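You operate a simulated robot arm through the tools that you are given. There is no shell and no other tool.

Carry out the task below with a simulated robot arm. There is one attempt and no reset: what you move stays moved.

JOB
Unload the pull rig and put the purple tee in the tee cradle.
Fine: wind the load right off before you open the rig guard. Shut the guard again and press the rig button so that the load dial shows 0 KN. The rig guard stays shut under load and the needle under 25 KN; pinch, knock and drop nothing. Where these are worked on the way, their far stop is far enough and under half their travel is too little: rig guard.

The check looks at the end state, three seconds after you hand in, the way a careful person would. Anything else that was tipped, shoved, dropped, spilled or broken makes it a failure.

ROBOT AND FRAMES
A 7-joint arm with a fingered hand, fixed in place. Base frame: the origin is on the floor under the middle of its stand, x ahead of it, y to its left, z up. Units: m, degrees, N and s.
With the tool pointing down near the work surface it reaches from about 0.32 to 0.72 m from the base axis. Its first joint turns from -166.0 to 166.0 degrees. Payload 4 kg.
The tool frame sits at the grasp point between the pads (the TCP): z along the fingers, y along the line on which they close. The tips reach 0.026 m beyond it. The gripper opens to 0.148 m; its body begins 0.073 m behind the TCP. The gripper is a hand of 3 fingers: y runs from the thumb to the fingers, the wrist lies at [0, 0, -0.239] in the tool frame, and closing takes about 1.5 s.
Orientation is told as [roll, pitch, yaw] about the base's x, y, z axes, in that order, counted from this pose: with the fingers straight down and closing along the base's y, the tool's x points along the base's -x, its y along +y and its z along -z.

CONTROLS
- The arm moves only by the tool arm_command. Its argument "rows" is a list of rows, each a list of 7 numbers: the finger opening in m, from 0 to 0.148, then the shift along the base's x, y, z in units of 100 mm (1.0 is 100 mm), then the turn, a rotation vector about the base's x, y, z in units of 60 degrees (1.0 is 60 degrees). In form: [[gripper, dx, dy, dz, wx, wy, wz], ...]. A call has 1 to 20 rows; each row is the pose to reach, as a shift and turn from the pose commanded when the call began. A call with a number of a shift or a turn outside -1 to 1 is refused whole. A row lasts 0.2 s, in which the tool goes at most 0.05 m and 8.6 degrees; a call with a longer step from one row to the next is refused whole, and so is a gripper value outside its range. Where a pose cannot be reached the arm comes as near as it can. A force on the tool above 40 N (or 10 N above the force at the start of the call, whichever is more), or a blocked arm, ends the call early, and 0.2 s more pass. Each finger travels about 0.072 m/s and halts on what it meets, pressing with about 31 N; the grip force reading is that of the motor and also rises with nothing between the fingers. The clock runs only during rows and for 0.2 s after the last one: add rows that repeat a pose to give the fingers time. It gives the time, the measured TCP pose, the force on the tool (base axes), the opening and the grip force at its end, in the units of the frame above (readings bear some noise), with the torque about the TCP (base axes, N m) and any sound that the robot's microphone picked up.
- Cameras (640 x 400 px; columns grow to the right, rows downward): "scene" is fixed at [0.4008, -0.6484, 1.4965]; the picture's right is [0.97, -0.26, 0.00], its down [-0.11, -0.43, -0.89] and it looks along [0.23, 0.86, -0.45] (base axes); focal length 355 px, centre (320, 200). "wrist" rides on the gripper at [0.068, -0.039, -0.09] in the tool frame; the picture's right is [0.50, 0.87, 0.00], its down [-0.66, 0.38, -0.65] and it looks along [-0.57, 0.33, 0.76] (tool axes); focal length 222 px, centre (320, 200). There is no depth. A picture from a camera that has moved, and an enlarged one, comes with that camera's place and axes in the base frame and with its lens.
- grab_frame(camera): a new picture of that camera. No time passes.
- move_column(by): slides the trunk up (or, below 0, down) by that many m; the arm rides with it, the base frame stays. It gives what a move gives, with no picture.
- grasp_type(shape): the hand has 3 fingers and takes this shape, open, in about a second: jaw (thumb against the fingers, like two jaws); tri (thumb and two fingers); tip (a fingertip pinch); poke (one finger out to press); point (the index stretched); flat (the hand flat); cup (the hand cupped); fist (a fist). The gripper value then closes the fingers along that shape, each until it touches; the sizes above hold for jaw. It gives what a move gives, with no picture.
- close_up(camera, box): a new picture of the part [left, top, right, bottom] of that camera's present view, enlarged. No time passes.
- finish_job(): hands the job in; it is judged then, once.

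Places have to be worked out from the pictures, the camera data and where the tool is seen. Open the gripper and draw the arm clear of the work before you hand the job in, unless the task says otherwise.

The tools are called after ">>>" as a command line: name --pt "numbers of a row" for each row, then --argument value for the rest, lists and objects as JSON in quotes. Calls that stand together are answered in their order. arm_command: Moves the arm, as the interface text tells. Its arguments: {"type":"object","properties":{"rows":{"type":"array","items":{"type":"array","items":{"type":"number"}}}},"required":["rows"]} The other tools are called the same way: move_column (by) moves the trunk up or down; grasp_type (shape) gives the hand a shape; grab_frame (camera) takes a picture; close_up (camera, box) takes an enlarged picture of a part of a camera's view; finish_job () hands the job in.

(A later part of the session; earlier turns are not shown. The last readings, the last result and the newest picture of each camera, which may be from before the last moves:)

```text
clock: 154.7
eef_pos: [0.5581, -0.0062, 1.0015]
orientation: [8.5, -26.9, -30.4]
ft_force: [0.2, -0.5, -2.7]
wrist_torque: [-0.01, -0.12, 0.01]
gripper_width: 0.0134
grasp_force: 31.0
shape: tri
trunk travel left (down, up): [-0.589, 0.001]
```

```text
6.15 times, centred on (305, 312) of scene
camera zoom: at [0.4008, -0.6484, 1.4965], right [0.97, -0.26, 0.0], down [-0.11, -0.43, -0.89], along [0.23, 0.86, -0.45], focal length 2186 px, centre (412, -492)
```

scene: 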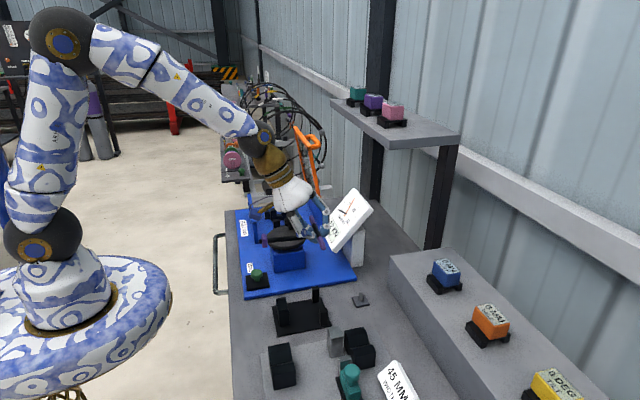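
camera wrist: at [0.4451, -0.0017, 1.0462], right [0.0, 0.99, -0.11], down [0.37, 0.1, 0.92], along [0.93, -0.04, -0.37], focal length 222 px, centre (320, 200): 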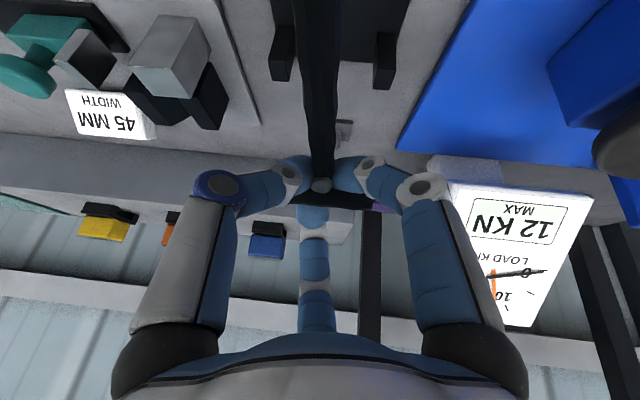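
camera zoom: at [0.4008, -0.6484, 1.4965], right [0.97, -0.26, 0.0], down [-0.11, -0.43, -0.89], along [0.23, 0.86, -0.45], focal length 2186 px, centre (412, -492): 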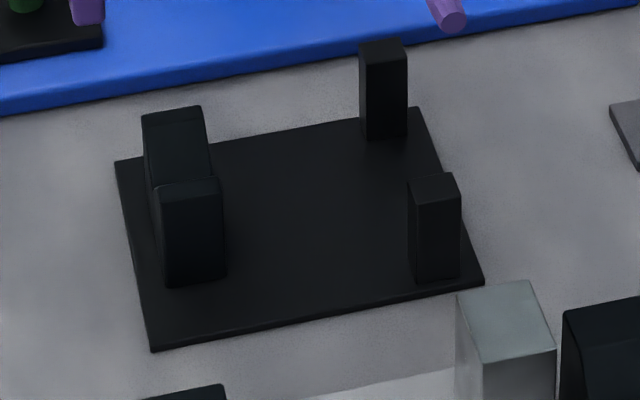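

The post tops are at about (.5645, -.048) and (.565, .029), centred on y≈-.009. I trim -3 mm in y and lower to about 30 mm above the posts.

>>> arm_command --pt "0.0 0.01 -0.03 -0.1 0 0 0" --pt "0.0 0.01 -0.03 -0.2 0 0 0" --pt "0.0 0.01 -0.03 -0.3 0 0 0" --pt "0.0 0.01 -0.03 -0.4 0 0 0" --pt "0.0 0.01 -0.03 -0.5 0 0 0" --pt "0.0 0.01 -0.03 -0.58 0 0 0" --pt "0.0 0.01 -0.03 -0.58 0 0 0"

>>> close_up --camera "scene" --box '[255, 250, 355, 340]'

>>> close_up --camera "wrist" --box '[220, 0, 420, 210]'

```text
clock: 156.3
eef_pos: [0.558, -0.008, 0.9421]
orientation: [8.5, -26.9, -30.4]
ft_force: [-0.5, -0.8, -2.3]
wrist_torque: [0.04, -0.13, 0.04]
gripper_width: 0.0136
grasp_force: 31.1
shape: tri
trunk travel left (down, up): [-0.589, 0.001]
```

```text
4.44 times, centred on (305, 295) of scene
camera zoom: at [0.4008, -0.6484, 1.4965], right [0.97, -0.26, 0.0], down [-0.11, -0.43, -0.89], along [0.23, 0.86, -0.45], focal length 1579 px, centre (387, -222)
```

zoom: 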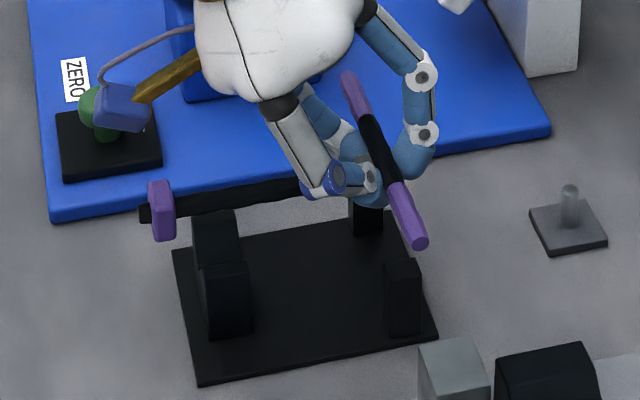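

```text
1.90 times, centred on (320, 105) of wrist
camera zoom: at [0.4472, -0.0041, 0.9883], right [0.0, 0.99, -0.11], down [0.37, 0.1, 0.92], along [0.93, -0.04, -0.37], focal length 423 px, centre (320, 381)
```

zoom: 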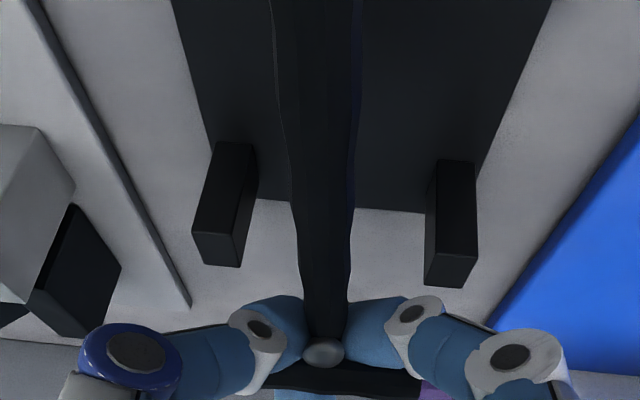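

Aligned: the crossbar projects onto both posts, the stem over the V notch, and the cap clears the V-block by about 12 mm. I lower 25 mm slowly.

>>> arm_command --pt "0.0 0 0 -0.05 0 0 0" --pt "0.0 0 0 -0.1 0 0 0" --pt "0.0 0 0 -0.15 0 0 0" --pt "0.0 0 0 -0.2 0 0 0" --pt "0.0 0 0 -0.25 0 0 0" --pt "0.0 0 0 -0.25 0 0 0"

>>> close_up --camera "scene" --box '[265, 260, 345, 335]'

>>> close_up --camera "wrist" --box '[220, 30, 420, 240]'

```text
clock: 157.7
eef_pos: [0.5596, -0.0094, 0.9174]
orientation: [8.5, -26.9, -30.3]
ft_force: [0.3, 0.3, -3.4]
wrist_torque: [0.04, -0.09, 0.0]
gripper_width: 0.0138
grasp_force: 30.8
shape: tri
trunk travel left (down, up): [-0.589, 0.001]
```

```text
5.33 times, centred on (305, 298) of scene
camera zoom: at [0.4008, -0.6484, 1.4965], right [0.97, -0.26, 0.0], down [-0.11, -0.43, -0.89], along [0.23, 0.86, -0.45], focal length 1895 px, centre (400, -320)
```

zoom: 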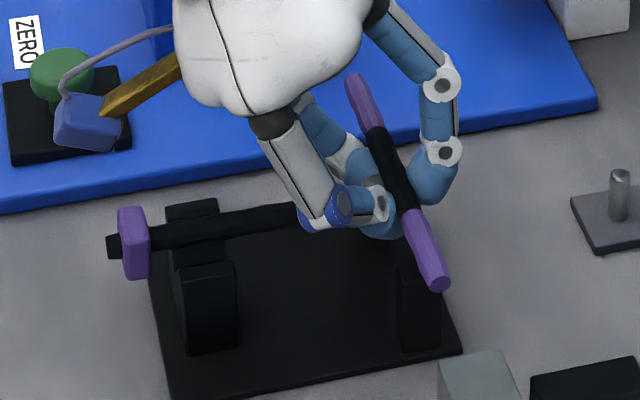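

```text
1.90 times, centred on (320, 135) of wrist
camera zoom: at [0.4475, -0.0042, 0.9635], right [0.0, 0.99, -0.11], down [0.37, 0.1, 0.92], along [0.93, -0.04, -0.37], focal length 423 px, centre (320, 324)
```

zoom: 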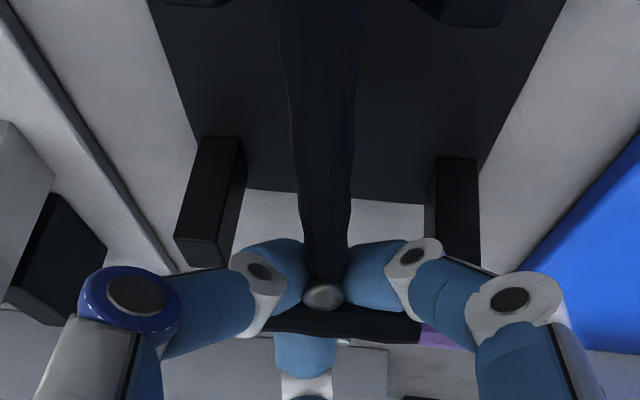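

The stem sits in line with the V notch and the crossbar is a few mm above the posts. I lower in small steps, watching the vertical force.

>>> arm_command --pt "0.0 0 0 -0.015 0 0 0" --pt "0.0 0 0 -0.03 0 0 0" --pt "0.0 0 0 -0.045 0 0 0" --pt "0.0 0 0 -0.045 0 0 0"

>>> arm_command --pt "0.0 0 0 -0.01 0 0 0" --pt "0.0 0 0 -0.02 0 0 0" --pt "0.0 0 0 -0.03 0 0 0" --pt "0.0 0 0 -0.03 0 0 0"

>>> close_up --camera "scene" --box '[265, 260, 345, 335]'

```text
clock: 158.7
eef_pos: [0.5577, -0.0087, 0.9148]
orientation: [8.4, -26.8, -30.4]
ft_force: [-0.4, 0.4, -2.3]
wrist_torque: [0.0, -0.09, -0.03]
gripper_width: 0.0136
grasp_force: 30.5
shape: tri
trunk travel left (down, up): [-0.589, 0.001]
```

```text
clock: 159.7
eef_pos: [0.558, -0.008, 0.91]
orientation: [8.5, -26.8, -30.4]
ft_force: [-1.2, 0.5, -3.3]
wrist_torque: [-0.01, -0.13, -0.01]
gripper_width: 0.0137
grasp_force: 30.6
shape: tri
trunk travel left (down, up): [-0.589, 0.001]
```

```text
5.33 times, centred on (305, 298) of scene
camera zoom: at [0.4008, -0.6484, 1.4965], right [0.97, -0.26, 0.0], down [-0.11, -0.43, -0.89], along [0.23, 0.86, -0.45], focal length 1895 px, centre (400, -320)
```

zoom: 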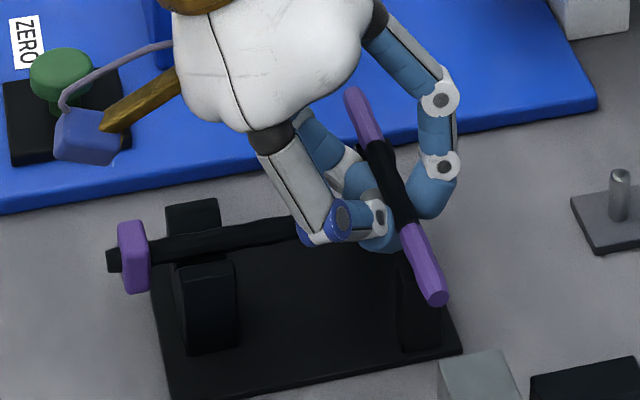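

No contact yet. I continue down in 3 mm steps.

>>> arm_command --pt "0.0 0 0 -0.01 0 0 0" --pt "0.0 0 0 -0.02 0 0 0" --pt "0.0 0 0 -0.03 0 0 0" --pt "0.0 0 0 -0.03 0 0 0"

>>> arm_command --pt "0.0 0 0 -0.01 0 0 0" --pt "0.0 0 0 -0.02 0 0 0" --pt "0.0 0 0 -0.03 0 0 0" --pt "0.0 0 0 -0.03 0 0 0"

>>> close_up --camera "scene" --box '[265, 260, 345, 335]'

>>> close_up --camera "wrist" --box '[220, 30, 420, 240]'

```text
clock: 160.7
eef_pos: [0.5578, -0.0083, 0.9079]
orientation: [8.5, -26.8, -30.4]
ft_force: [-0.9, 0.4, -1.9]
wrist_torque: [-0.01, -0.11, 0.03]
gripper_width: 0.0137
grasp_force: 30.7
shape: tri
trunk travel left (down, up): [-0.589, 0.001]
```

```text
clock: 161.7
eef_pos: [0.5582, -0.009, 0.9051]
orientation: [8.8, -27.0, -30.5]
ft_force: [0.3, -1.2, 14.1]
wrist_torque: [-0.08, -0.28, 0.05]
gripper_width: 0.0138
grasp_force: 31.2
shape: tri
trunk travel left (down, up): [-0.589, 0.001]
```

```text
5.33 times, centred on (305, 298) of scene
camera zoom: at [0.4008, -0.6484, 1.4965], right [0.97, -0.26, 0.0], down [-0.11, -0.43, -0.89], along [0.23, 0.86, -0.45], focal length 1895 px, centre (400, -320)
```

zoom: 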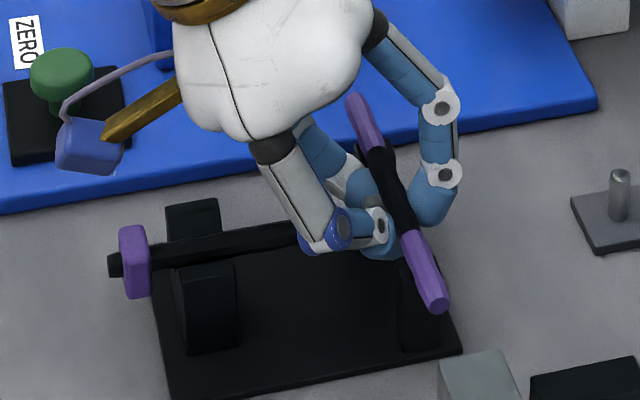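

```text
1.90 times, centred on (320, 135) of wrist
camera zoom: at [0.447, -0.0046, 0.9506], right [0.0, 0.99, -0.11], down [0.37, 0.1, 0.92], along [0.93, -0.04, -0.37], focal length 423 px, centre (320, 324)
```

zoom: 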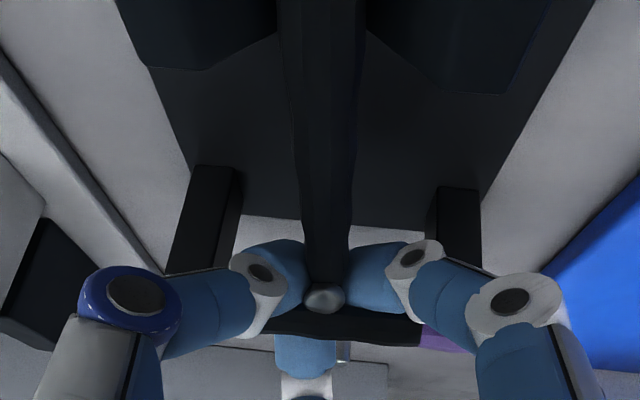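

Contact: the force jumps to +14 N, and its line of action lies right under the crossbar, so the tee is resting on the posts. I ease off 1.5 mm and open the fingers slightly (to 24 mm, inside the post spacing).

>>> arm_command --pt "0.0 0 0 0.01 0 0 0" --pt "0.0 0 0 0.015 0 0 0" --pt "0.014 0 0 0.015 0 0 0" --pt "0.017 0 0 0.015 0 0 0" --pt "0.02 0 0 0.015 0 0 0" --pt "0.023 0 0 0.015 0 0 0" --pt "0.025 0 0 0.015 0 0 0" --pt "0.025 0 0 0.015 0 0 0"

>>> close_up --camera "scene" --box '[265, 260, 345, 335]'

>>> close_up --camera "wrist" --box '[220, 30, 420, 240]'

```text
clock: 163.5
eef_pos: [0.5585, -0.0087, 0.9053]
orientation: [8.5, -26.8, -30.4]
ft_force: [-1.3, -1.4, 1.0]
wrist_torque: [-0.02, -0.01, -0.02]
gripper_width: 0.0246
grasp_force: 0.1
shape: tri
trunk travel left (down, up): [-0.589, 0.001]
```

```text
5.33 times, centred on (305, 298) of scene
camera zoom: at [0.4008, -0.6484, 1.4965], right [0.97, -0.26, 0.0], down [-0.11, -0.43, -0.89], along [0.23, 0.86, -0.45], focal length 1895 px, centre (400, -320)
```

zoom: 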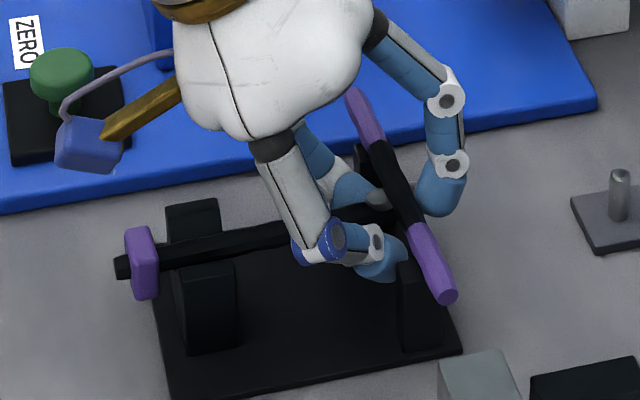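

```text
1.90 times, centred on (320, 135) of wrist
camera zoom: at [0.4469, -0.0047, 0.9514], right [0.0, 0.99, -0.11], down [0.37, 0.1, 0.92], along [0.93, -0.04, -0.37], focal length 423 px, centre (320, 324)
```

zoom: 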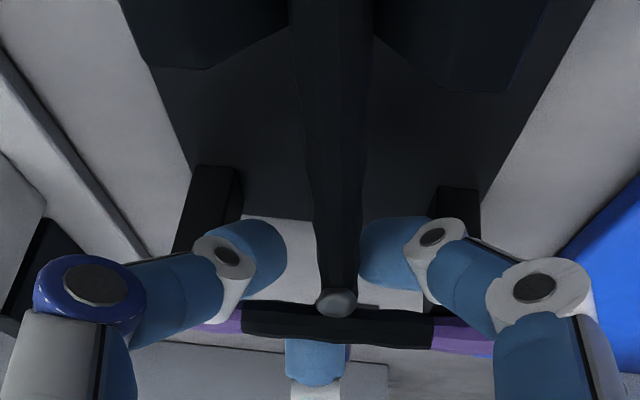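

The tee settled by a few mm into the cradle and is free. I retract straight back along the tool axis, slowly at first.

>>> arm_command --pt "0.025 -0.023 0.005 0.044 0 0 0" --pt "0.025 -0.046 0.01 0.088 0 0 0" --pt "0.025 -0.069 0.015 0.132 0 0 0" --pt "0.025 -0.092 0.02 0.176 0 0 0" --pt "0.025 -0.092 0.02 0.176 0 0 0"

>>> close_up --camera "scene" --box '[265, 260, 345, 335]'

>>> close_up --camera "wrist" --box '[220, 30, 420, 240]'

```text
clock: 164.7
eef_pos: [0.5495, -0.0078, 0.9232]
orientation: [8.5, -27.0, -30.3]
ft_force: [0.3, -0.8, 0.3]
wrist_torque: [-0.02, 0.0, -0.02]
gripper_width: 0.0251
grasp_force: 0.0
shape: tri
trunk travel left (down, up): [-0.589, 0.001]
```

```text
5.33 times, centred on (305, 298) of scene
camera zoom: at [0.4008, -0.6484, 1.4965], right [0.97, -0.26, 0.0], down [-0.11, -0.43, -0.89], along [0.23, 0.86, -0.45], focal length 1895 px, centre (400, -320)
```

zoom: 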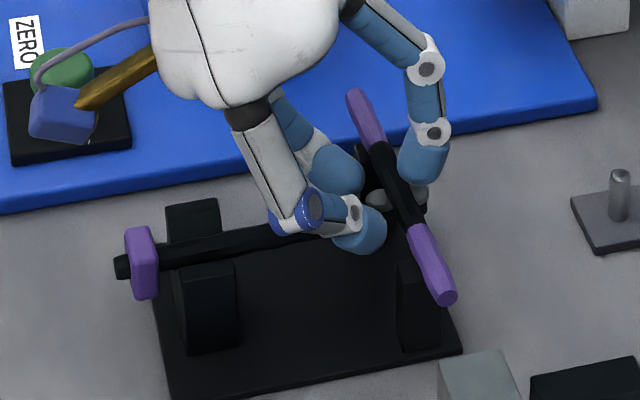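

```text
1.90 times, centred on (320, 135) of wrist
camera zoom: at [0.4377, -0.0031, 0.9687], right [0.0, 0.99, -0.11], down [0.37, 0.1, 0.92], along [0.93, -0.04, -0.37], focal length 423 px, centre (320, 324)
```

zoom: 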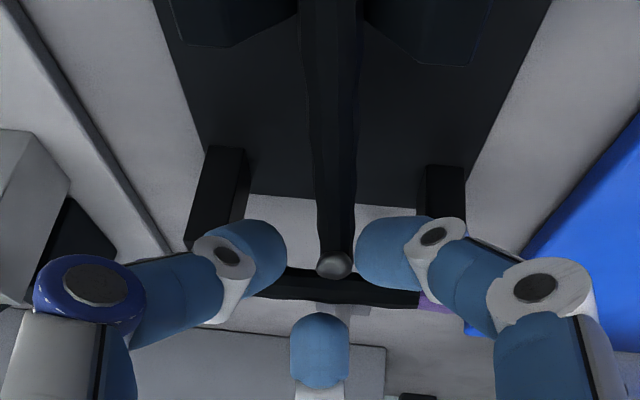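

The tee stays put. I continue retracting along the same line and then up.

>>> arm_command --pt "0.025 -0.046 0.01 0.088 0 0 0" --pt "0.025 -0.092 0.02 0.176 0 0 0" --pt "0.025 -0.138 0.03 0.265 0 0 0" --pt "0.025 -0.184 0.04 0.353 0 0 0" --pt "0.025 -0.25 0.05 0.5 0 0 0" --pt "0.025 -0.3 0.05 0.7 0 0 0" --pt "0.025 -0.3 0.05 0.95 0 0 0" --pt "0.025 -0.3 0.05 0.95 0 0 0"

>>> close_up --camera "scene" --box '[265, 265, 345, 340]'

>>> grab_frame --camera "wrist"

```text
clock: 166.5
eef_pos: [0.5202, -0.0015, 1.0185]
orientation: [8.5, -26.9, -30.3]
ft_force: [-1.0, -0.1, 0.4]
wrist_torque: [0.0, 0.01, 0.0]
gripper_width: 0.025
grasp_force: 0.0
shape: tri
trunk travel left (down, up): [-0.589, 0.001]
```

```text
5.33 times, centred on (305, 302) of scene
camera zoom: at [0.4008, -0.6484, 1.4965], right [0.97, -0.26, 0.0], down [-0.11, -0.43, -0.89], along [0.23, 0.86, -0.45], focal length 1895 px, centre (400, -347)
```

zoom: 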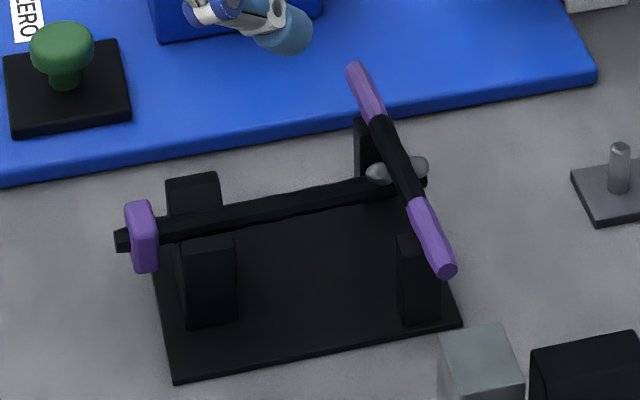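

```text
taken
camera wrist: at [0.4078, 0.0039, 1.064], right [0.0, 0.99, -0.11], down [0.37, 0.1, 0.92], along [0.93, -0.04, -0.37], focal length 222 px, centre (320, 200)
```

wrist: 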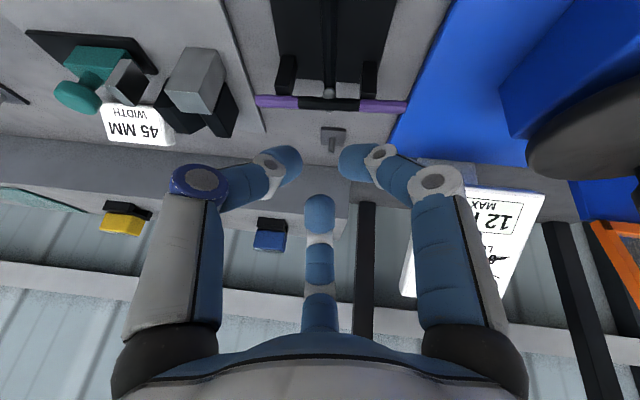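

I take close-ups to see exactly how the tee sits on the posts and in the V.

>>> close_up --camera "wrist" --box '[240, 0, 430, 150]'

>>> close_up --camera "scene" --box '[285, 275, 335, 320]'

>>> close_up --camera "scene" --box '[270, 285, 320, 330]'

```text
2.67 times, centred on (335, 75) of wrist
camera zoom: at [0.4078, 0.0039, 1.064], right [0.0, 0.99, -0.11], down [0.37, 0.1, 0.92], along [0.93, -0.04, -0.37], focal length 592 px, centre (280, 533)
```

zoom: 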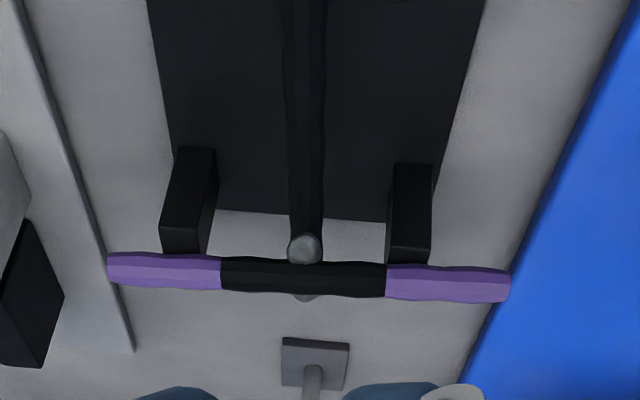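

```text
8.89 times, centred on (310, 298) of scene
camera zoom: at [0.4008, -0.6484, 1.4965], right [0.97, -0.26, 0.0], down [-0.11, -0.43, -0.89], along [0.23, 0.86, -0.45], focal length 3158 px, centre (409, -667)
```

zoom: 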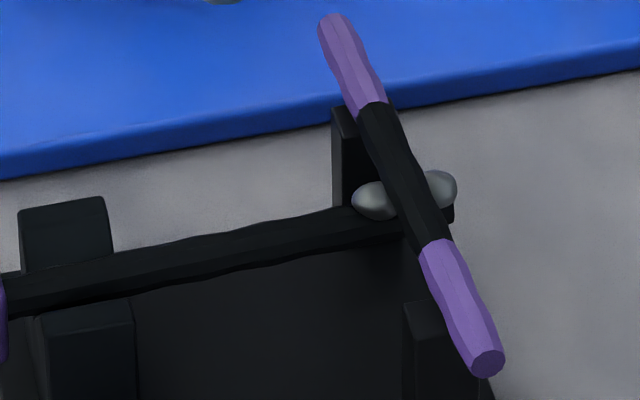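

```text
8.89 times, centred on (295, 308) of scene
camera zoom: at [0.4008, -0.6484, 1.4965], right [0.97, -0.26, 0.0], down [-0.11, -0.43, -0.89], along [0.23, 0.86, -0.45], focal length 3158 px, centre (542, -756)
```

zoom: 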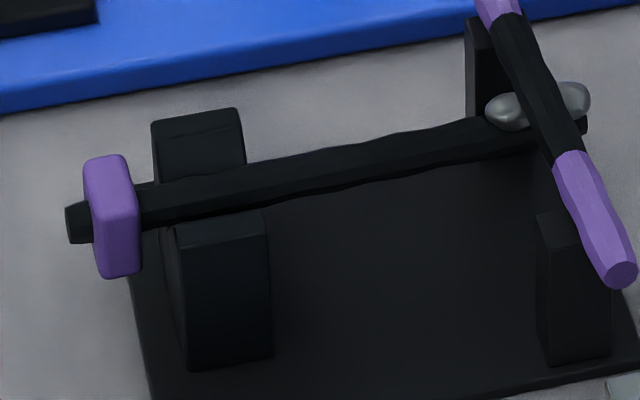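

The crossbar rests across both post tops and the stem lies in the V, level and free-standing. The tee is placed. Next I must shut the guard: I raise the hand and reorient it the way I had it for the handle.

>>> arm_command --pt "0.03 0 0 0.15 0 0 0" --pt "0.03 0 0 0.3 0.02 0.1 0" --pt "0.03 0 0.02 0.45 0.04 0.19 0" --pt "0.03 0 0.05 0.6 0.06 0.28 0" --pt "0.03 0 0.1 0.75 0.08 0.37 0" --pt "0.03 0 0.2 0.9 0.098 0.458 0" --pt "0.03 0 0.3 1.0 0.098 0.458 0" --pt "0.03 0 0.3 1.0 0.098 0.458 0"

>>> arm_command --pt "0.05 0 0.1 0.02 0 0 -0.12" --pt "0.06 0 0.2 0.04 0 0 -0.24" --pt "0.08 0 0.35 0.06 0 0 -0.36" --pt "0.08 0 0.5 0.08 0 0 -0.48" --pt "0.08 0 0.65 0.1 0 0 -0.6" --pt "0.08 0 0.8 0.1 0 0 -0.72" --pt "0.08 0 0.9 0.1 0 0 -0.84" --pt "0.08 0 1.0 0.1 0 0 -0.96" --pt "0.08 0 1.0 0.1 0 0 -1.0" --pt "0.08 0 1.0 0.1 0 0 -1.0"

>>> close_up --camera "scene" --box '[210, 100, 370, 340]'

```text
clock: 168.3
eef_pos: [0.5194, 0.0293, 1.1187]
orientation: [0.0, 0.0, -28.2]
ft_force: [-0.7, -0.6, 0.4]
wrist_torque: [-0.02, -0.01, 0.01]
gripper_width: 0.0298
grasp_force: 0.1
shape: tri
trunk travel left (down, up): [-0.589, 0.001]
```

```text
clock: 170.5
eef_pos: [0.52, 0.1267, 1.1277]
orientation: [0.0, 0.0, -88.5]
ft_force: [0.6, -0.3, 0.0]
wrist_torque: [0.01, 0.0, 0.0]
gripper_width: 0.0792
grasp_force: 0.0
shape: tri
trunk travel left (down, up): [-0.589, 0.001]
```

```text
1.67 times, centred on (290, 220) of scene
camera zoom: at [0.4008, -0.6484, 1.4965], right [0.97, -0.26, 0.0], down [-0.11, -0.43, -0.89], along [0.23, 0.86, -0.45], focal length 592 px, centre (370, 167)
```

zoom: 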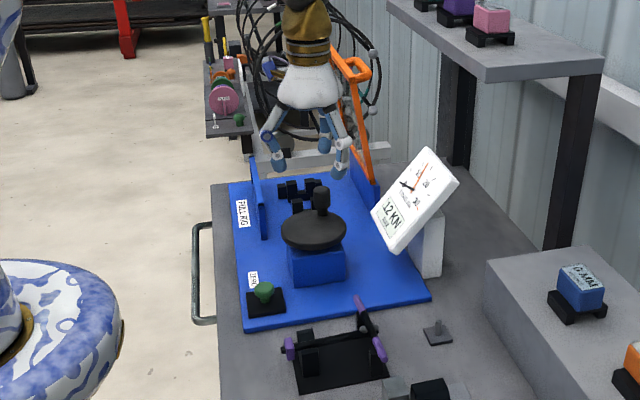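

The tee stands well in the cradle. I move toward the open lid, tilting the hand as before and staying above it.

>>> arm_command --pt "0.09 0.03 0.1 0.12 0.06 0 -0.01" --pt "0.1 0.06 0.2 0.24 0.12 0 -0.02" --pt "0.1 0.1 0.35 0.36 0.18 0 -0.025" --pt "0.1 0.15 0.5 0.5 0.24 0 -0.025" --pt "0.1 0.2 0.65 0.62 0.3 0 -0.025" --pt "0.1 0.25 0.8 0.75 0.36 0 -0.025" --pt "0.1 0.3 0.9 0.88 0.42 0 -0.025" --pt "0.1 0.3 1.0 0.95 0.5 0 -0.025" --pt "0.1 0.3 1.0 0.95 0.5 0 -0.025"

>>> arm_command --pt "0.1 0.1 0.1 0.05 0.07 0 0" --pt "0.1 0.2 0.2 0.1 0.14 0 0" --pt "0.1 0.35 0.3 0.12 0.21 0 0" --pt "0.1 0.5 0.4 0.12 0.28 0 0" --pt "0.1 0.65 0.5 0.12 0.35 0 0" --pt "0.1 0.8 0.5 0.12 0.4 0 0" --pt "0.1 0.85 0.5 0.12 0.42 0 0" --pt "0.1 0.85 0.5 0.12 0.42 0 0"

>>> grab_frame --camera "wrist"

>>> close_up --camera "scene" --box '[210, 80, 370, 240]'

```text
clock: 172.5
eef_pos: [0.548, 0.2289, 1.2237]
orientation: [0.5, 30.1, -89.8]
ft_force: [-1.0, 0.7, -0.6]
wrist_torque: [0.01, 0.03, 0.0]
gripper_width: 0.0996
grasp_force: 0.2
shape: tri
trunk travel left (down, up): [-0.589, 0.001]
```

```text
clock: 174.3
eef_pos: [0.6351, 0.2783, 1.236]
orientation: [0.7, 55.1, -89.7]
ft_force: [0.1, -0.6, -0.3]
wrist_torque: [0.0, -0.05, -0.04]
gripper_width: 0.1
grasp_force: 0.1
shape: tri
trunk travel left (down, up): [-0.589, 0.001]
```

```text
taken
camera wrist: at [0.5939, 0.2419, 1.3444], right [0.86, 0.28, 0.42], down [0.38, -0.91, -0.16], along [0.33, 0.3, -0.89], focal length 222 px, centre (320, 200)
```

wrist: 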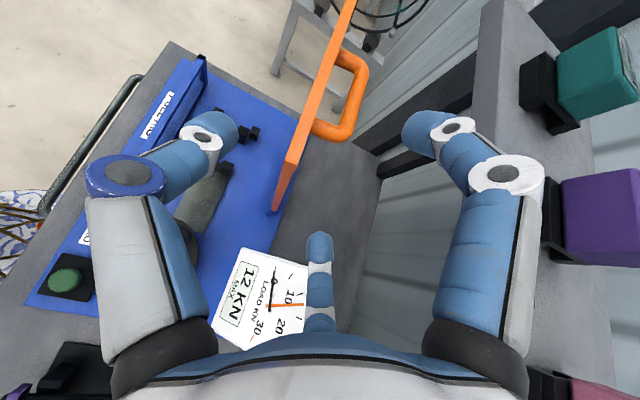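

```text
2.50 times, centred on (290, 160) of scene
camera zoom: at [0.4008, -0.6484, 1.4965], right [0.97, -0.26, 0.0], down [-0.11, -0.43, -0.89], along [0.23, 0.86, -0.45], focal length 888 px, centre (395, 300)
```

zoom: 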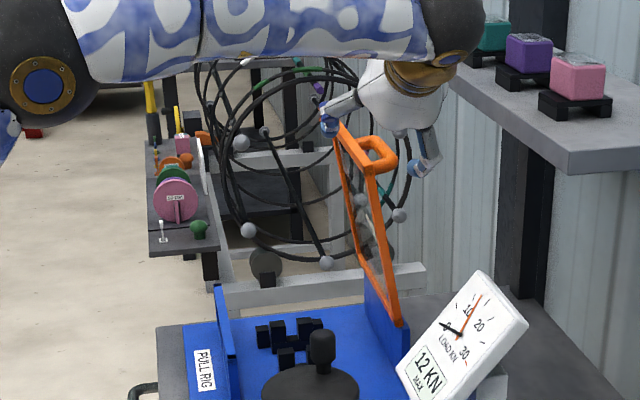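

The lid lies between thumb and fingers in the view. I open wide, tilt a little more and bring one finger just behind (+x side) the lid's front frame.

>>> arm_command --pt "0.12 0 0 0 0.06 0 0" --pt "0.14 0 0 0 0.12 0 0" --pt "0.148 0 0 -0.05 0.18 0 0" --pt "0.148 0 0.05 -0.15 0.25 0 0" --pt "0.148 0 0.15 -0.3 0.25 0 0" --pt "0.148 0 0.3 -0.45 0.25 0 0" --pt "0.148 0 0.45 -0.56 0.25 0 0" --pt "0.148 0 0.56 -0.56 0.25 0 0" --pt "0.148 0 0.56 -0.56 0.25 0 0"

>>> grab_frame --camera "wrist"

>>> close_up --camera "scene" --box '[230, 90, 350, 220]'

```text
clock: 176.3
eef_pos: [0.6345, 0.3351, 1.1813]
orientation: [0.9, 70.2, -89.4]
ft_force: [0.4, -0.1, -0.2]
wrist_torque: [-0.02, 0.0, -0.01]
gripper_width: 0.1479
grasp_force: 0.0
shape: tri
trunk travel left (down, up): [-0.589, 0.001]
```

```text
taken
camera wrist: at [0.5945, 0.2726, 1.2759], right [0.86, 0.16, 0.48], down [0.38, -0.84, -0.39], along [0.33, 0.52, -0.79], focal length 222 px, centre (320, 200)
```

wrist: 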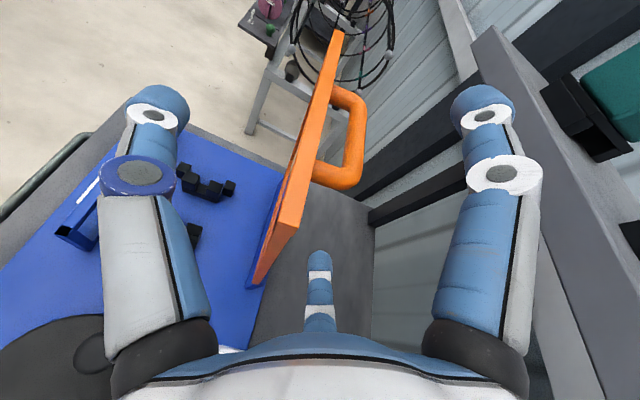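

```text
3.08 times, centred on (290, 155) of scene
camera zoom: at [0.4008, -0.6484, 1.4965], right [0.97, -0.26, 0.0], down [-0.11, -0.43, -0.89], along [0.23, 0.86, -0.45], focal length 1093 px, centre (412, 338)
```

zoom: 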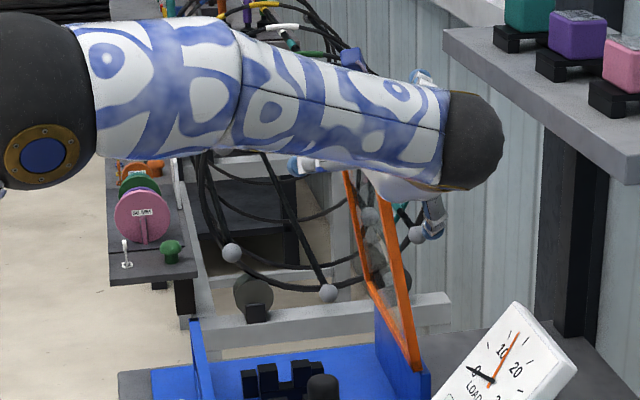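

One finger is now on the +x side of the lid's front frame. I draw it slowly in -x, bringing the lid back from its stop.

>>> arm_command --pt "0.148 -0.08 0 0 0 0 0" --pt "0.148 -0.16 0 0 0 0 0" --pt "0.148 -0.24 0 0 0 0 0" --pt "0.148 -0.32 0 0 0 0 0" --pt "0.148 -0.4 0 0 0 0 0" --pt "0.148 -0.4 0 0 0 0 0"

>>> grab_frame --camera "wrist"

>>> close_up --camera "scene" --box '[230, 90, 350, 220]'

```text
clock: 177.7
eef_pos: [0.595, 0.3353, 1.1802]
orientation: [0.8, 70.2, -89.3]
ft_force: [1.5, 0.1, 0.0]
wrist_torque: [0.01, -0.06, 0.04]
gripper_width: 0.1479
grasp_force: 0.1
shape: tri
trunk travel left (down, up): [-0.589, 0.001]
```

```text
taken
camera wrist: at [0.5539, 0.2722, 1.2761], right [0.86, 0.16, 0.48], down [0.38, -0.84, -0.39], along [0.33, 0.52, -0.79], focal length 222 px, centre (320, 200)
```

wrist: 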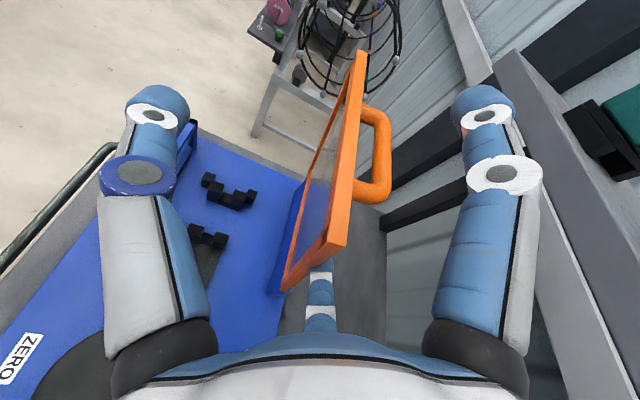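

```text
3.08 times, centred on (290, 155) of scene
camera zoom: at [0.4008, -0.6484, 1.4965], right [0.97, -0.26, 0.0], down [-0.11, -0.43, -0.89], along [0.23, 0.86, -0.45], focal length 1093 px, centre (412, 338)
```

zoom: 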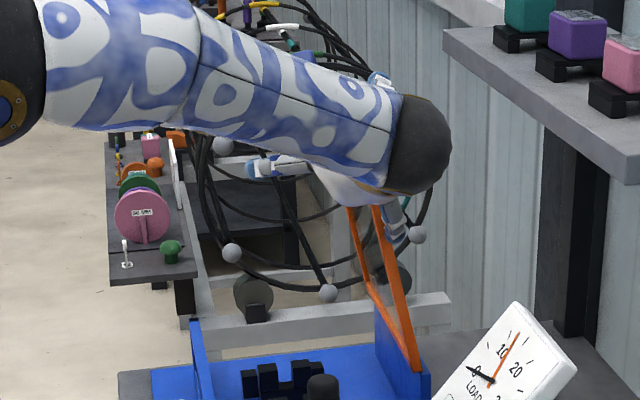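

Contact is light (1.5 N) and the lid is starting to follow. I continue in -x.

>>> arm_command --pt "0.148 -0.08 0 0 0 0 0" --pt "0.148 -0.16 0 0 0 0 0" --pt "0.148 -0.24 0 0 0 0 0" --pt "0.148 -0.32 0 0 0 0 0" --pt "0.148 -0.4 0 0 0 0 0" --pt "0.148 -0.4 0 0 0 0 0"

>>> grab_frame --camera "wrist"

>>> close_up --camera "scene" --box '[230, 90, 350, 220]'

```text
clock: 179.1
eef_pos: [0.5548, 0.3338, 1.1808]
orientation: [1.0, 70.1, -89.4]
ft_force: [0.6, -0.6, -0.3]
wrist_torque: [-0.02, -0.04, -0.02]
gripper_width: 0.1478
grasp_force: 0.1
shape: tri
trunk travel left (down, up): [-0.589, 0.001]
```

```text
taken
camera wrist: at [0.5139, 0.2723, 1.2757], right [0.86, 0.16, 0.48], down [0.38, -0.84, -0.39], along [0.33, 0.52, -0.79], focal length 222 px, centre (320, 200)
```

wrist: 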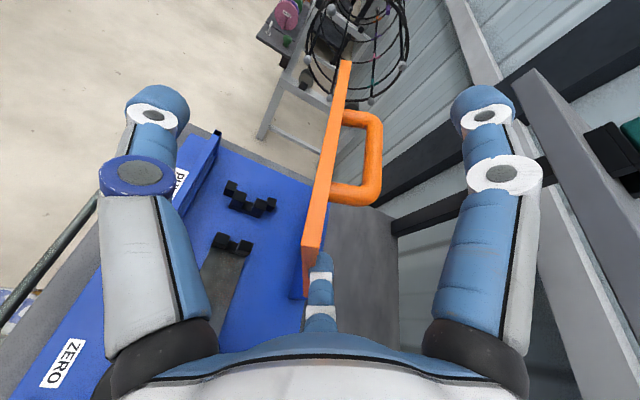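

```text
3.08 times, centred on (290, 155) of scene
camera zoom: at [0.4008, -0.6484, 1.4965], right [0.97, -0.26, 0.0], down [-0.11, -0.43, -0.89], along [0.23, 0.86, -0.45], focal length 1093 px, centre (412, 338)
```

zoom: 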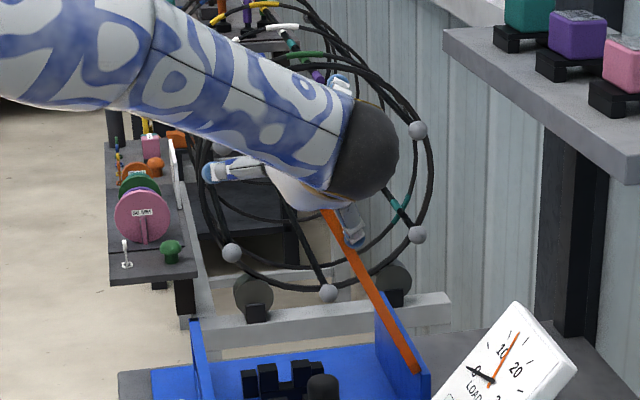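

The lid is now at about 65° and holds itself. I slide the finger out toward -y, rise, and narrow the hand for the handle.

>>> arm_command --pt "0.148 0.04 -0.1 0 0 0 0" --pt "0.148 0.06 -0.3 0 0 0 0" --pt "0.148 0.06 -0.55 0.05 0 0 0" --pt "0.148 0.06 -0.8 0.1 0 0 0" --pt "0.12 0.06 -0.8 0.3 -0.06 0 -0.01" --pt "0.09 0.06 -0.8 0.5 -0.12 0 -0.01" --pt "0.06 0.06 -0.8 0.55 -0.18 0 -0.01" --pt "0.04 0.06 -0.8 0.55 -0.24 0 -0.01" --pt "0.04 0.06 -0.8 0.55 -0.24 0 -0.01"

>>> arm_command --pt "0.04 0.2 0 0 0 0 0" --pt "0.04 0.45 0 0 0 0 0" --pt "0.04 0.7 0 -0.05 0 0 0" --pt "0.04 0.74 0.25 -0.15 0 0 0" --pt "0.04 0.74 0.5 -0.25 0 0 0" --pt "0.04 0.74 0.8 -0.35 0 0 0" --pt "0.04 0.74 1.0 -0.37 0 0 0" --pt "0.04 0.74 1.0 -0.37 0 0 0"

>>> grab_frame --camera "wrist"

>>> close_up --camera "scene" --box '[230, 90, 350, 220]'

```text
clock: 181.1
eef_pos: [0.5604, 0.2537, 1.2354]
orientation: [0.9, 55.8, -90.1]
ft_force: [0.4, 0.7, -0.2]
wrist_torque: [0.01, -0.01, 0.01]
gripper_width: 0.0403
grasp_force: 0.0
shape: tri
trunk travel left (down, up): [-0.589, 0.001]
```

```text
clock: 182.9
eef_pos: [0.6342, 0.3537, 1.1967]
orientation: [0.8, 55.8, -90.1]
ft_force: [0.1, 0.8, -0.5]
wrist_torque: [-0.01, 0.0, -0.01]
gripper_width: 0.0406
grasp_force: 0.1
shape: tri
trunk travel left (down, up): [-0.589, 0.001]
```

```text
taken
camera wrist: at [0.5935, 0.3175, 1.3042], right [0.87, 0.27, 0.42], down [0.37, -0.91, -0.17], along [0.34, 0.3, -0.89], focal length 222 px, centre (320, 200)
```

wrist: 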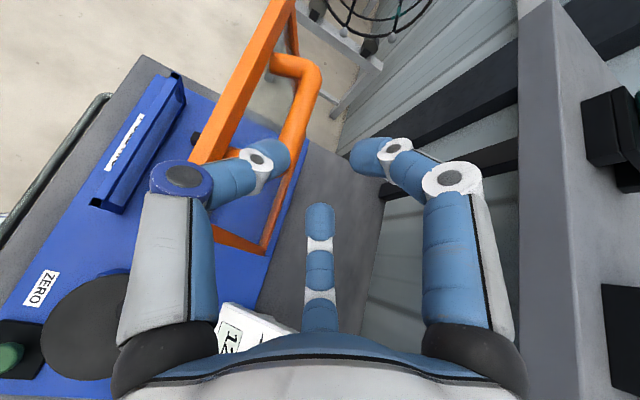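

```text
3.08 times, centred on (290, 155) of scene
camera zoom: at [0.4008, -0.6484, 1.4965], right [0.97, -0.26, 0.0], down [-0.11, -0.43, -0.89], along [0.23, 0.86, -0.45], focal length 1093 px, centre (412, 338)
```

zoom: 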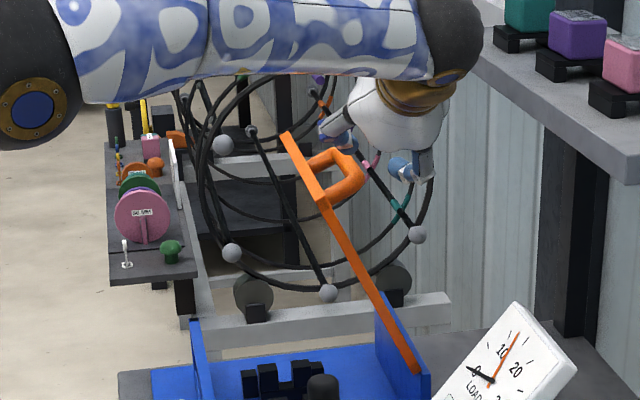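

The lid is at 64.6° and the handle bar is where the hinge model predicts, so I lower the thumb into the handle loop along the reverse of my exit path.

>>> arm_command --pt "0.04 0 0.17 -0.06 0 0 0" --pt "0.04 0 0.34 -0.13 0 0 0" --pt "0.04 0 0.43 -0.25 -0.05 0 0" --pt "0.04 0 0.52 -0.37 -0.1 0 0" --pt "0.04 0 0.61 -0.49 -0.15 0 0" --pt "0.04 0 0.62 -0.6 -0.15 0 0" --pt "0.04 0 0.625 -0.71 -0.15 0 0" --pt "0.04 0 0.625 -0.71 -0.15 0 0"

>>> grab_frame --camera "wrist"

>>> close_up --camera "scene" --box '[230, 90, 350, 220]'

```text
clock: 184.1
eef_pos: [0.6357, 0.417, 1.1554]
orientation: [1.2, 48.0, -89.7]
ft_force: [-0.8, 0.1, 0.2]
wrist_torque: [-0.01, 0.1, 0.07]
gripper_width: 0.0413
grasp_force: 0.1
shape: tri
trunk travel left (down, up): [-0.589, 0.001]
stopped in row 5: the force on the tool passed its limit at 45 N (the readings are from after the stop); the commanded pose is now the measured one
```

```text
taken
camera wrist: at [0.5941, 0.3941, 1.2671], right [0.86, 0.33, 0.38], down [0.37, -0.93, -0.04], along [0.34, 0.18, -0.92], focal length 222 px, centre (320, 200)
```

wrist: 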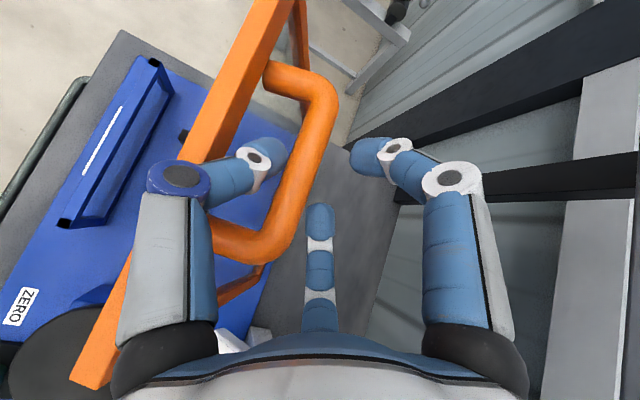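

```text
3.08 times, centred on (290, 155) of scene
camera zoom: at [0.4008, -0.6484, 1.4965], right [0.97, -0.26, 0.0], down [-0.11, -0.43, -0.89], along [0.23, 0.86, -0.45], focal length 1093 px, centre (412, 338)
```

zoom: 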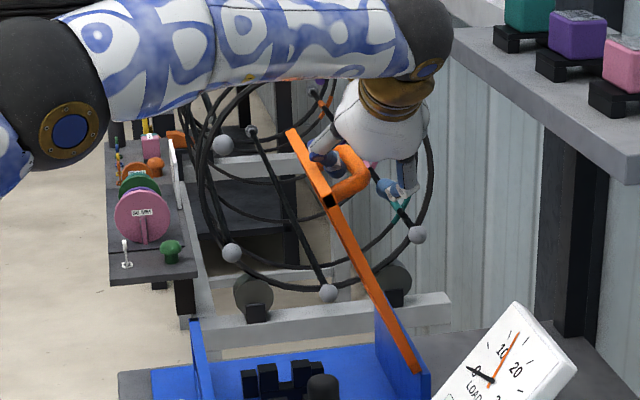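

The thumb's knuckle meets the frame edge at this lid angle. I back out and pull the lid a little further down first, to about 50°, where the handle grip went smoothly before.

>>> arm_command --pt "0.04 0.01 -0.06 0.1 0.03 0 0" --pt "0.04 0.01 -0.15 0.25 0.07 0 0" --pt "0.04 0.01 -0.3 0.4 0.13 0 0" --pt "0.04 0.01 -0.5 0.45 0.13 0 0" --pt "0.04 0.01 -0.75 0.5 0.13 0 0" --pt "0.04 0.01 -1.0 0.5 0.13 0 0" --pt "0.04 0.01 -1.0 0.5 0.13 0 0"

>>> arm_command --pt "0.06 0 -0.25 -0.0 0 0 0" --pt "0.09 0 -0.5 -0.05 0.06 0 0" --pt "0.12 0 -0.65 -0.15 0.12 0 0" --pt "0.14 0 -0.65 -0.3 0.18 0 0" --pt "0.148 0 -0.65 -0.45 0.24 0 0" --pt "0.148 0 -0.65 -0.58 0.24 0 0" --pt "0.148 0 -0.65 -0.58 0.24 0 0"

>>> grab_frame --camera "wrist"

>>> close_up --camera "scene" --box '[230, 90, 350, 220]'

```text
clock: 185.7
eef_pos: [0.6346, 0.3122, 1.2074]
orientation: [1.2, 55.9, -89.7]
ft_force: [-0.2, 0.5, 0.2]
wrist_torque: [0.01, -0.01, -0.01]
gripper_width: 0.0405
grasp_force: 0.0
shape: tri
trunk travel left (down, up): [-0.589, 0.001]
```

```text
clock: 187.3
eef_pos: [0.6348, 0.2464, 1.1503]
orientation: [1.4, 70.3, -89.6]
ft_force: [0.4, 0.7, 0.5]
wrist_torque: [0.0, 0.02, 0.01]
gripper_width: 0.1477
grasp_force: 0.1
shape: tri
trunk travel left (down, up): [-0.589, 0.001]
```

```text
taken
camera wrist: at [0.594, 0.1852, 1.2455], right [0.86, 0.15, 0.48], down [0.37, -0.84, -0.39], along [0.34, 0.52, -0.79], focal length 222 px, centre (320, 200)
```

wrist: 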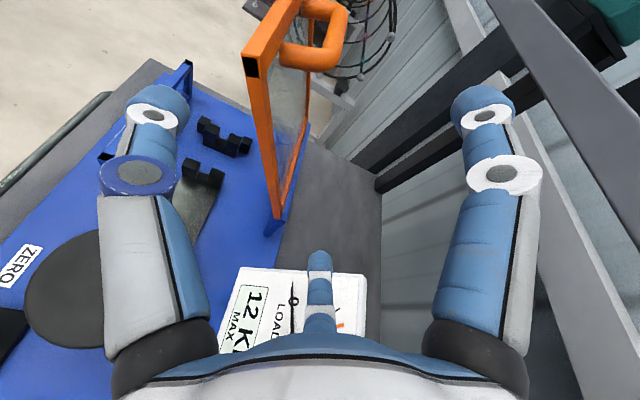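

```text
3.08 times, centred on (290, 155) of scene
camera zoom: at [0.4008, -0.6484, 1.4965], right [0.97, -0.26, 0.0], down [-0.11, -0.43, -0.89], along [0.23, 0.86, -0.45], focal length 1093 px, centre (412, 338)
```

zoom: 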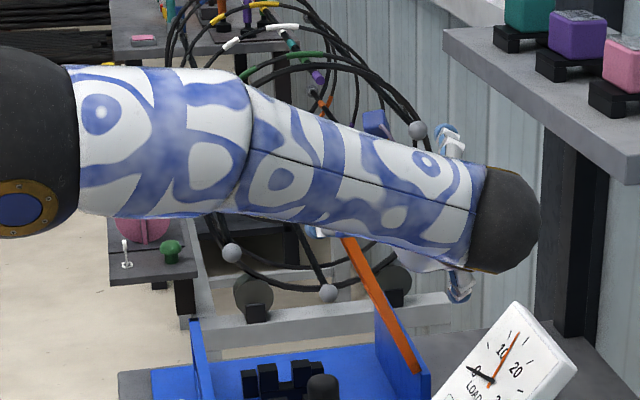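

I bring the finger behind the lid's front frame again at a lower height and pull it gently in -x.

>>> arm_command --pt "0.148 0 0.3 -0.02 0 0 0" --pt "0.148 0 0.6 -0.05 0 0 0" --pt "0.148 0 0.86 -0.05 0 0 0" --pt "0.148 -0.1 0.86 -0.05 0 0 0" --pt "0.148 -0.2 0.86 -0.05 0 0 0" --pt "0.148 -0.3 0.86 -0.05 0 0 0" --pt "0.148 -0.4 0.86 -0.05 0 0 0" --pt "0.148 -0.5 0.86 -0.05 0 0 0" --pt "0.148 -0.58 0.86 -0.05 0 0 0" --pt "0.148 -0.66 0.86 -0.05 0 0 0" --pt "0.148 -0.66 0.86 -0.05 0 0 0"

>>> grab_frame --camera "wrist"

>>> close_up --camera "scene" --box '[230, 90, 350, 220]'

```text
clock: 189.7
eef_pos: [0.5688, 0.3351, 1.145]
orientation: [1.5, 70.2, -89.7]
ft_force: [0.5, -0.2, 0.5]
wrist_torque: [-0.02, -0.12, 0.01]
gripper_width: 0.1479
grasp_force: 0.2
shape: tri
trunk travel left (down, up): [-0.589, 0.001]
```

```text
taken
camera wrist: at [0.528, 0.2729, 1.2405], right [0.86, 0.15, 0.48], down [0.37, -0.84, -0.39], along [0.34, 0.52, -0.79], focal length 222 px, centre (320, 200)
```

wrist: 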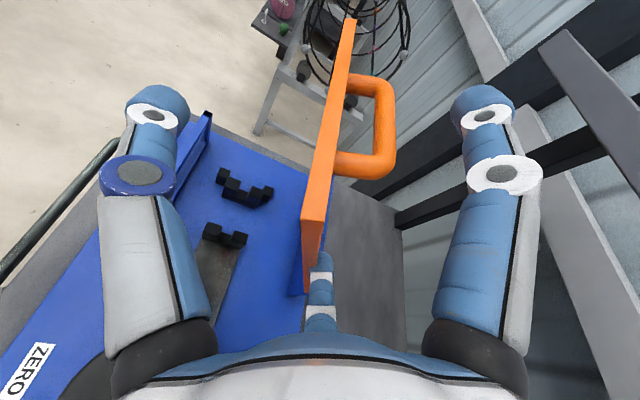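

```text
3.08 times, centred on (290, 155) of scene
camera zoom: at [0.4008, -0.6484, 1.4965], right [0.97, -0.26, 0.0], down [-0.11, -0.43, -0.89], along [0.23, 0.86, -0.45], focal length 1093 px, centre (412, 338)
```

zoom: 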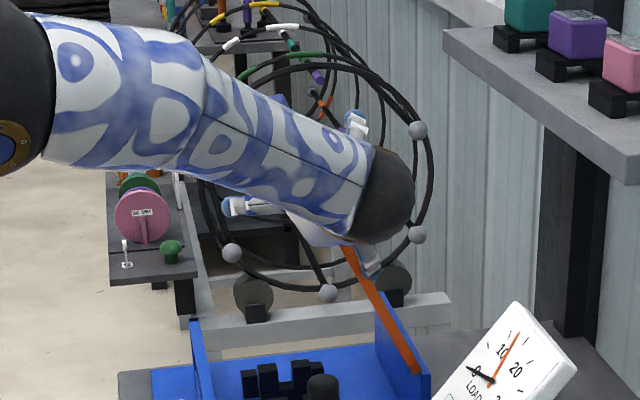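

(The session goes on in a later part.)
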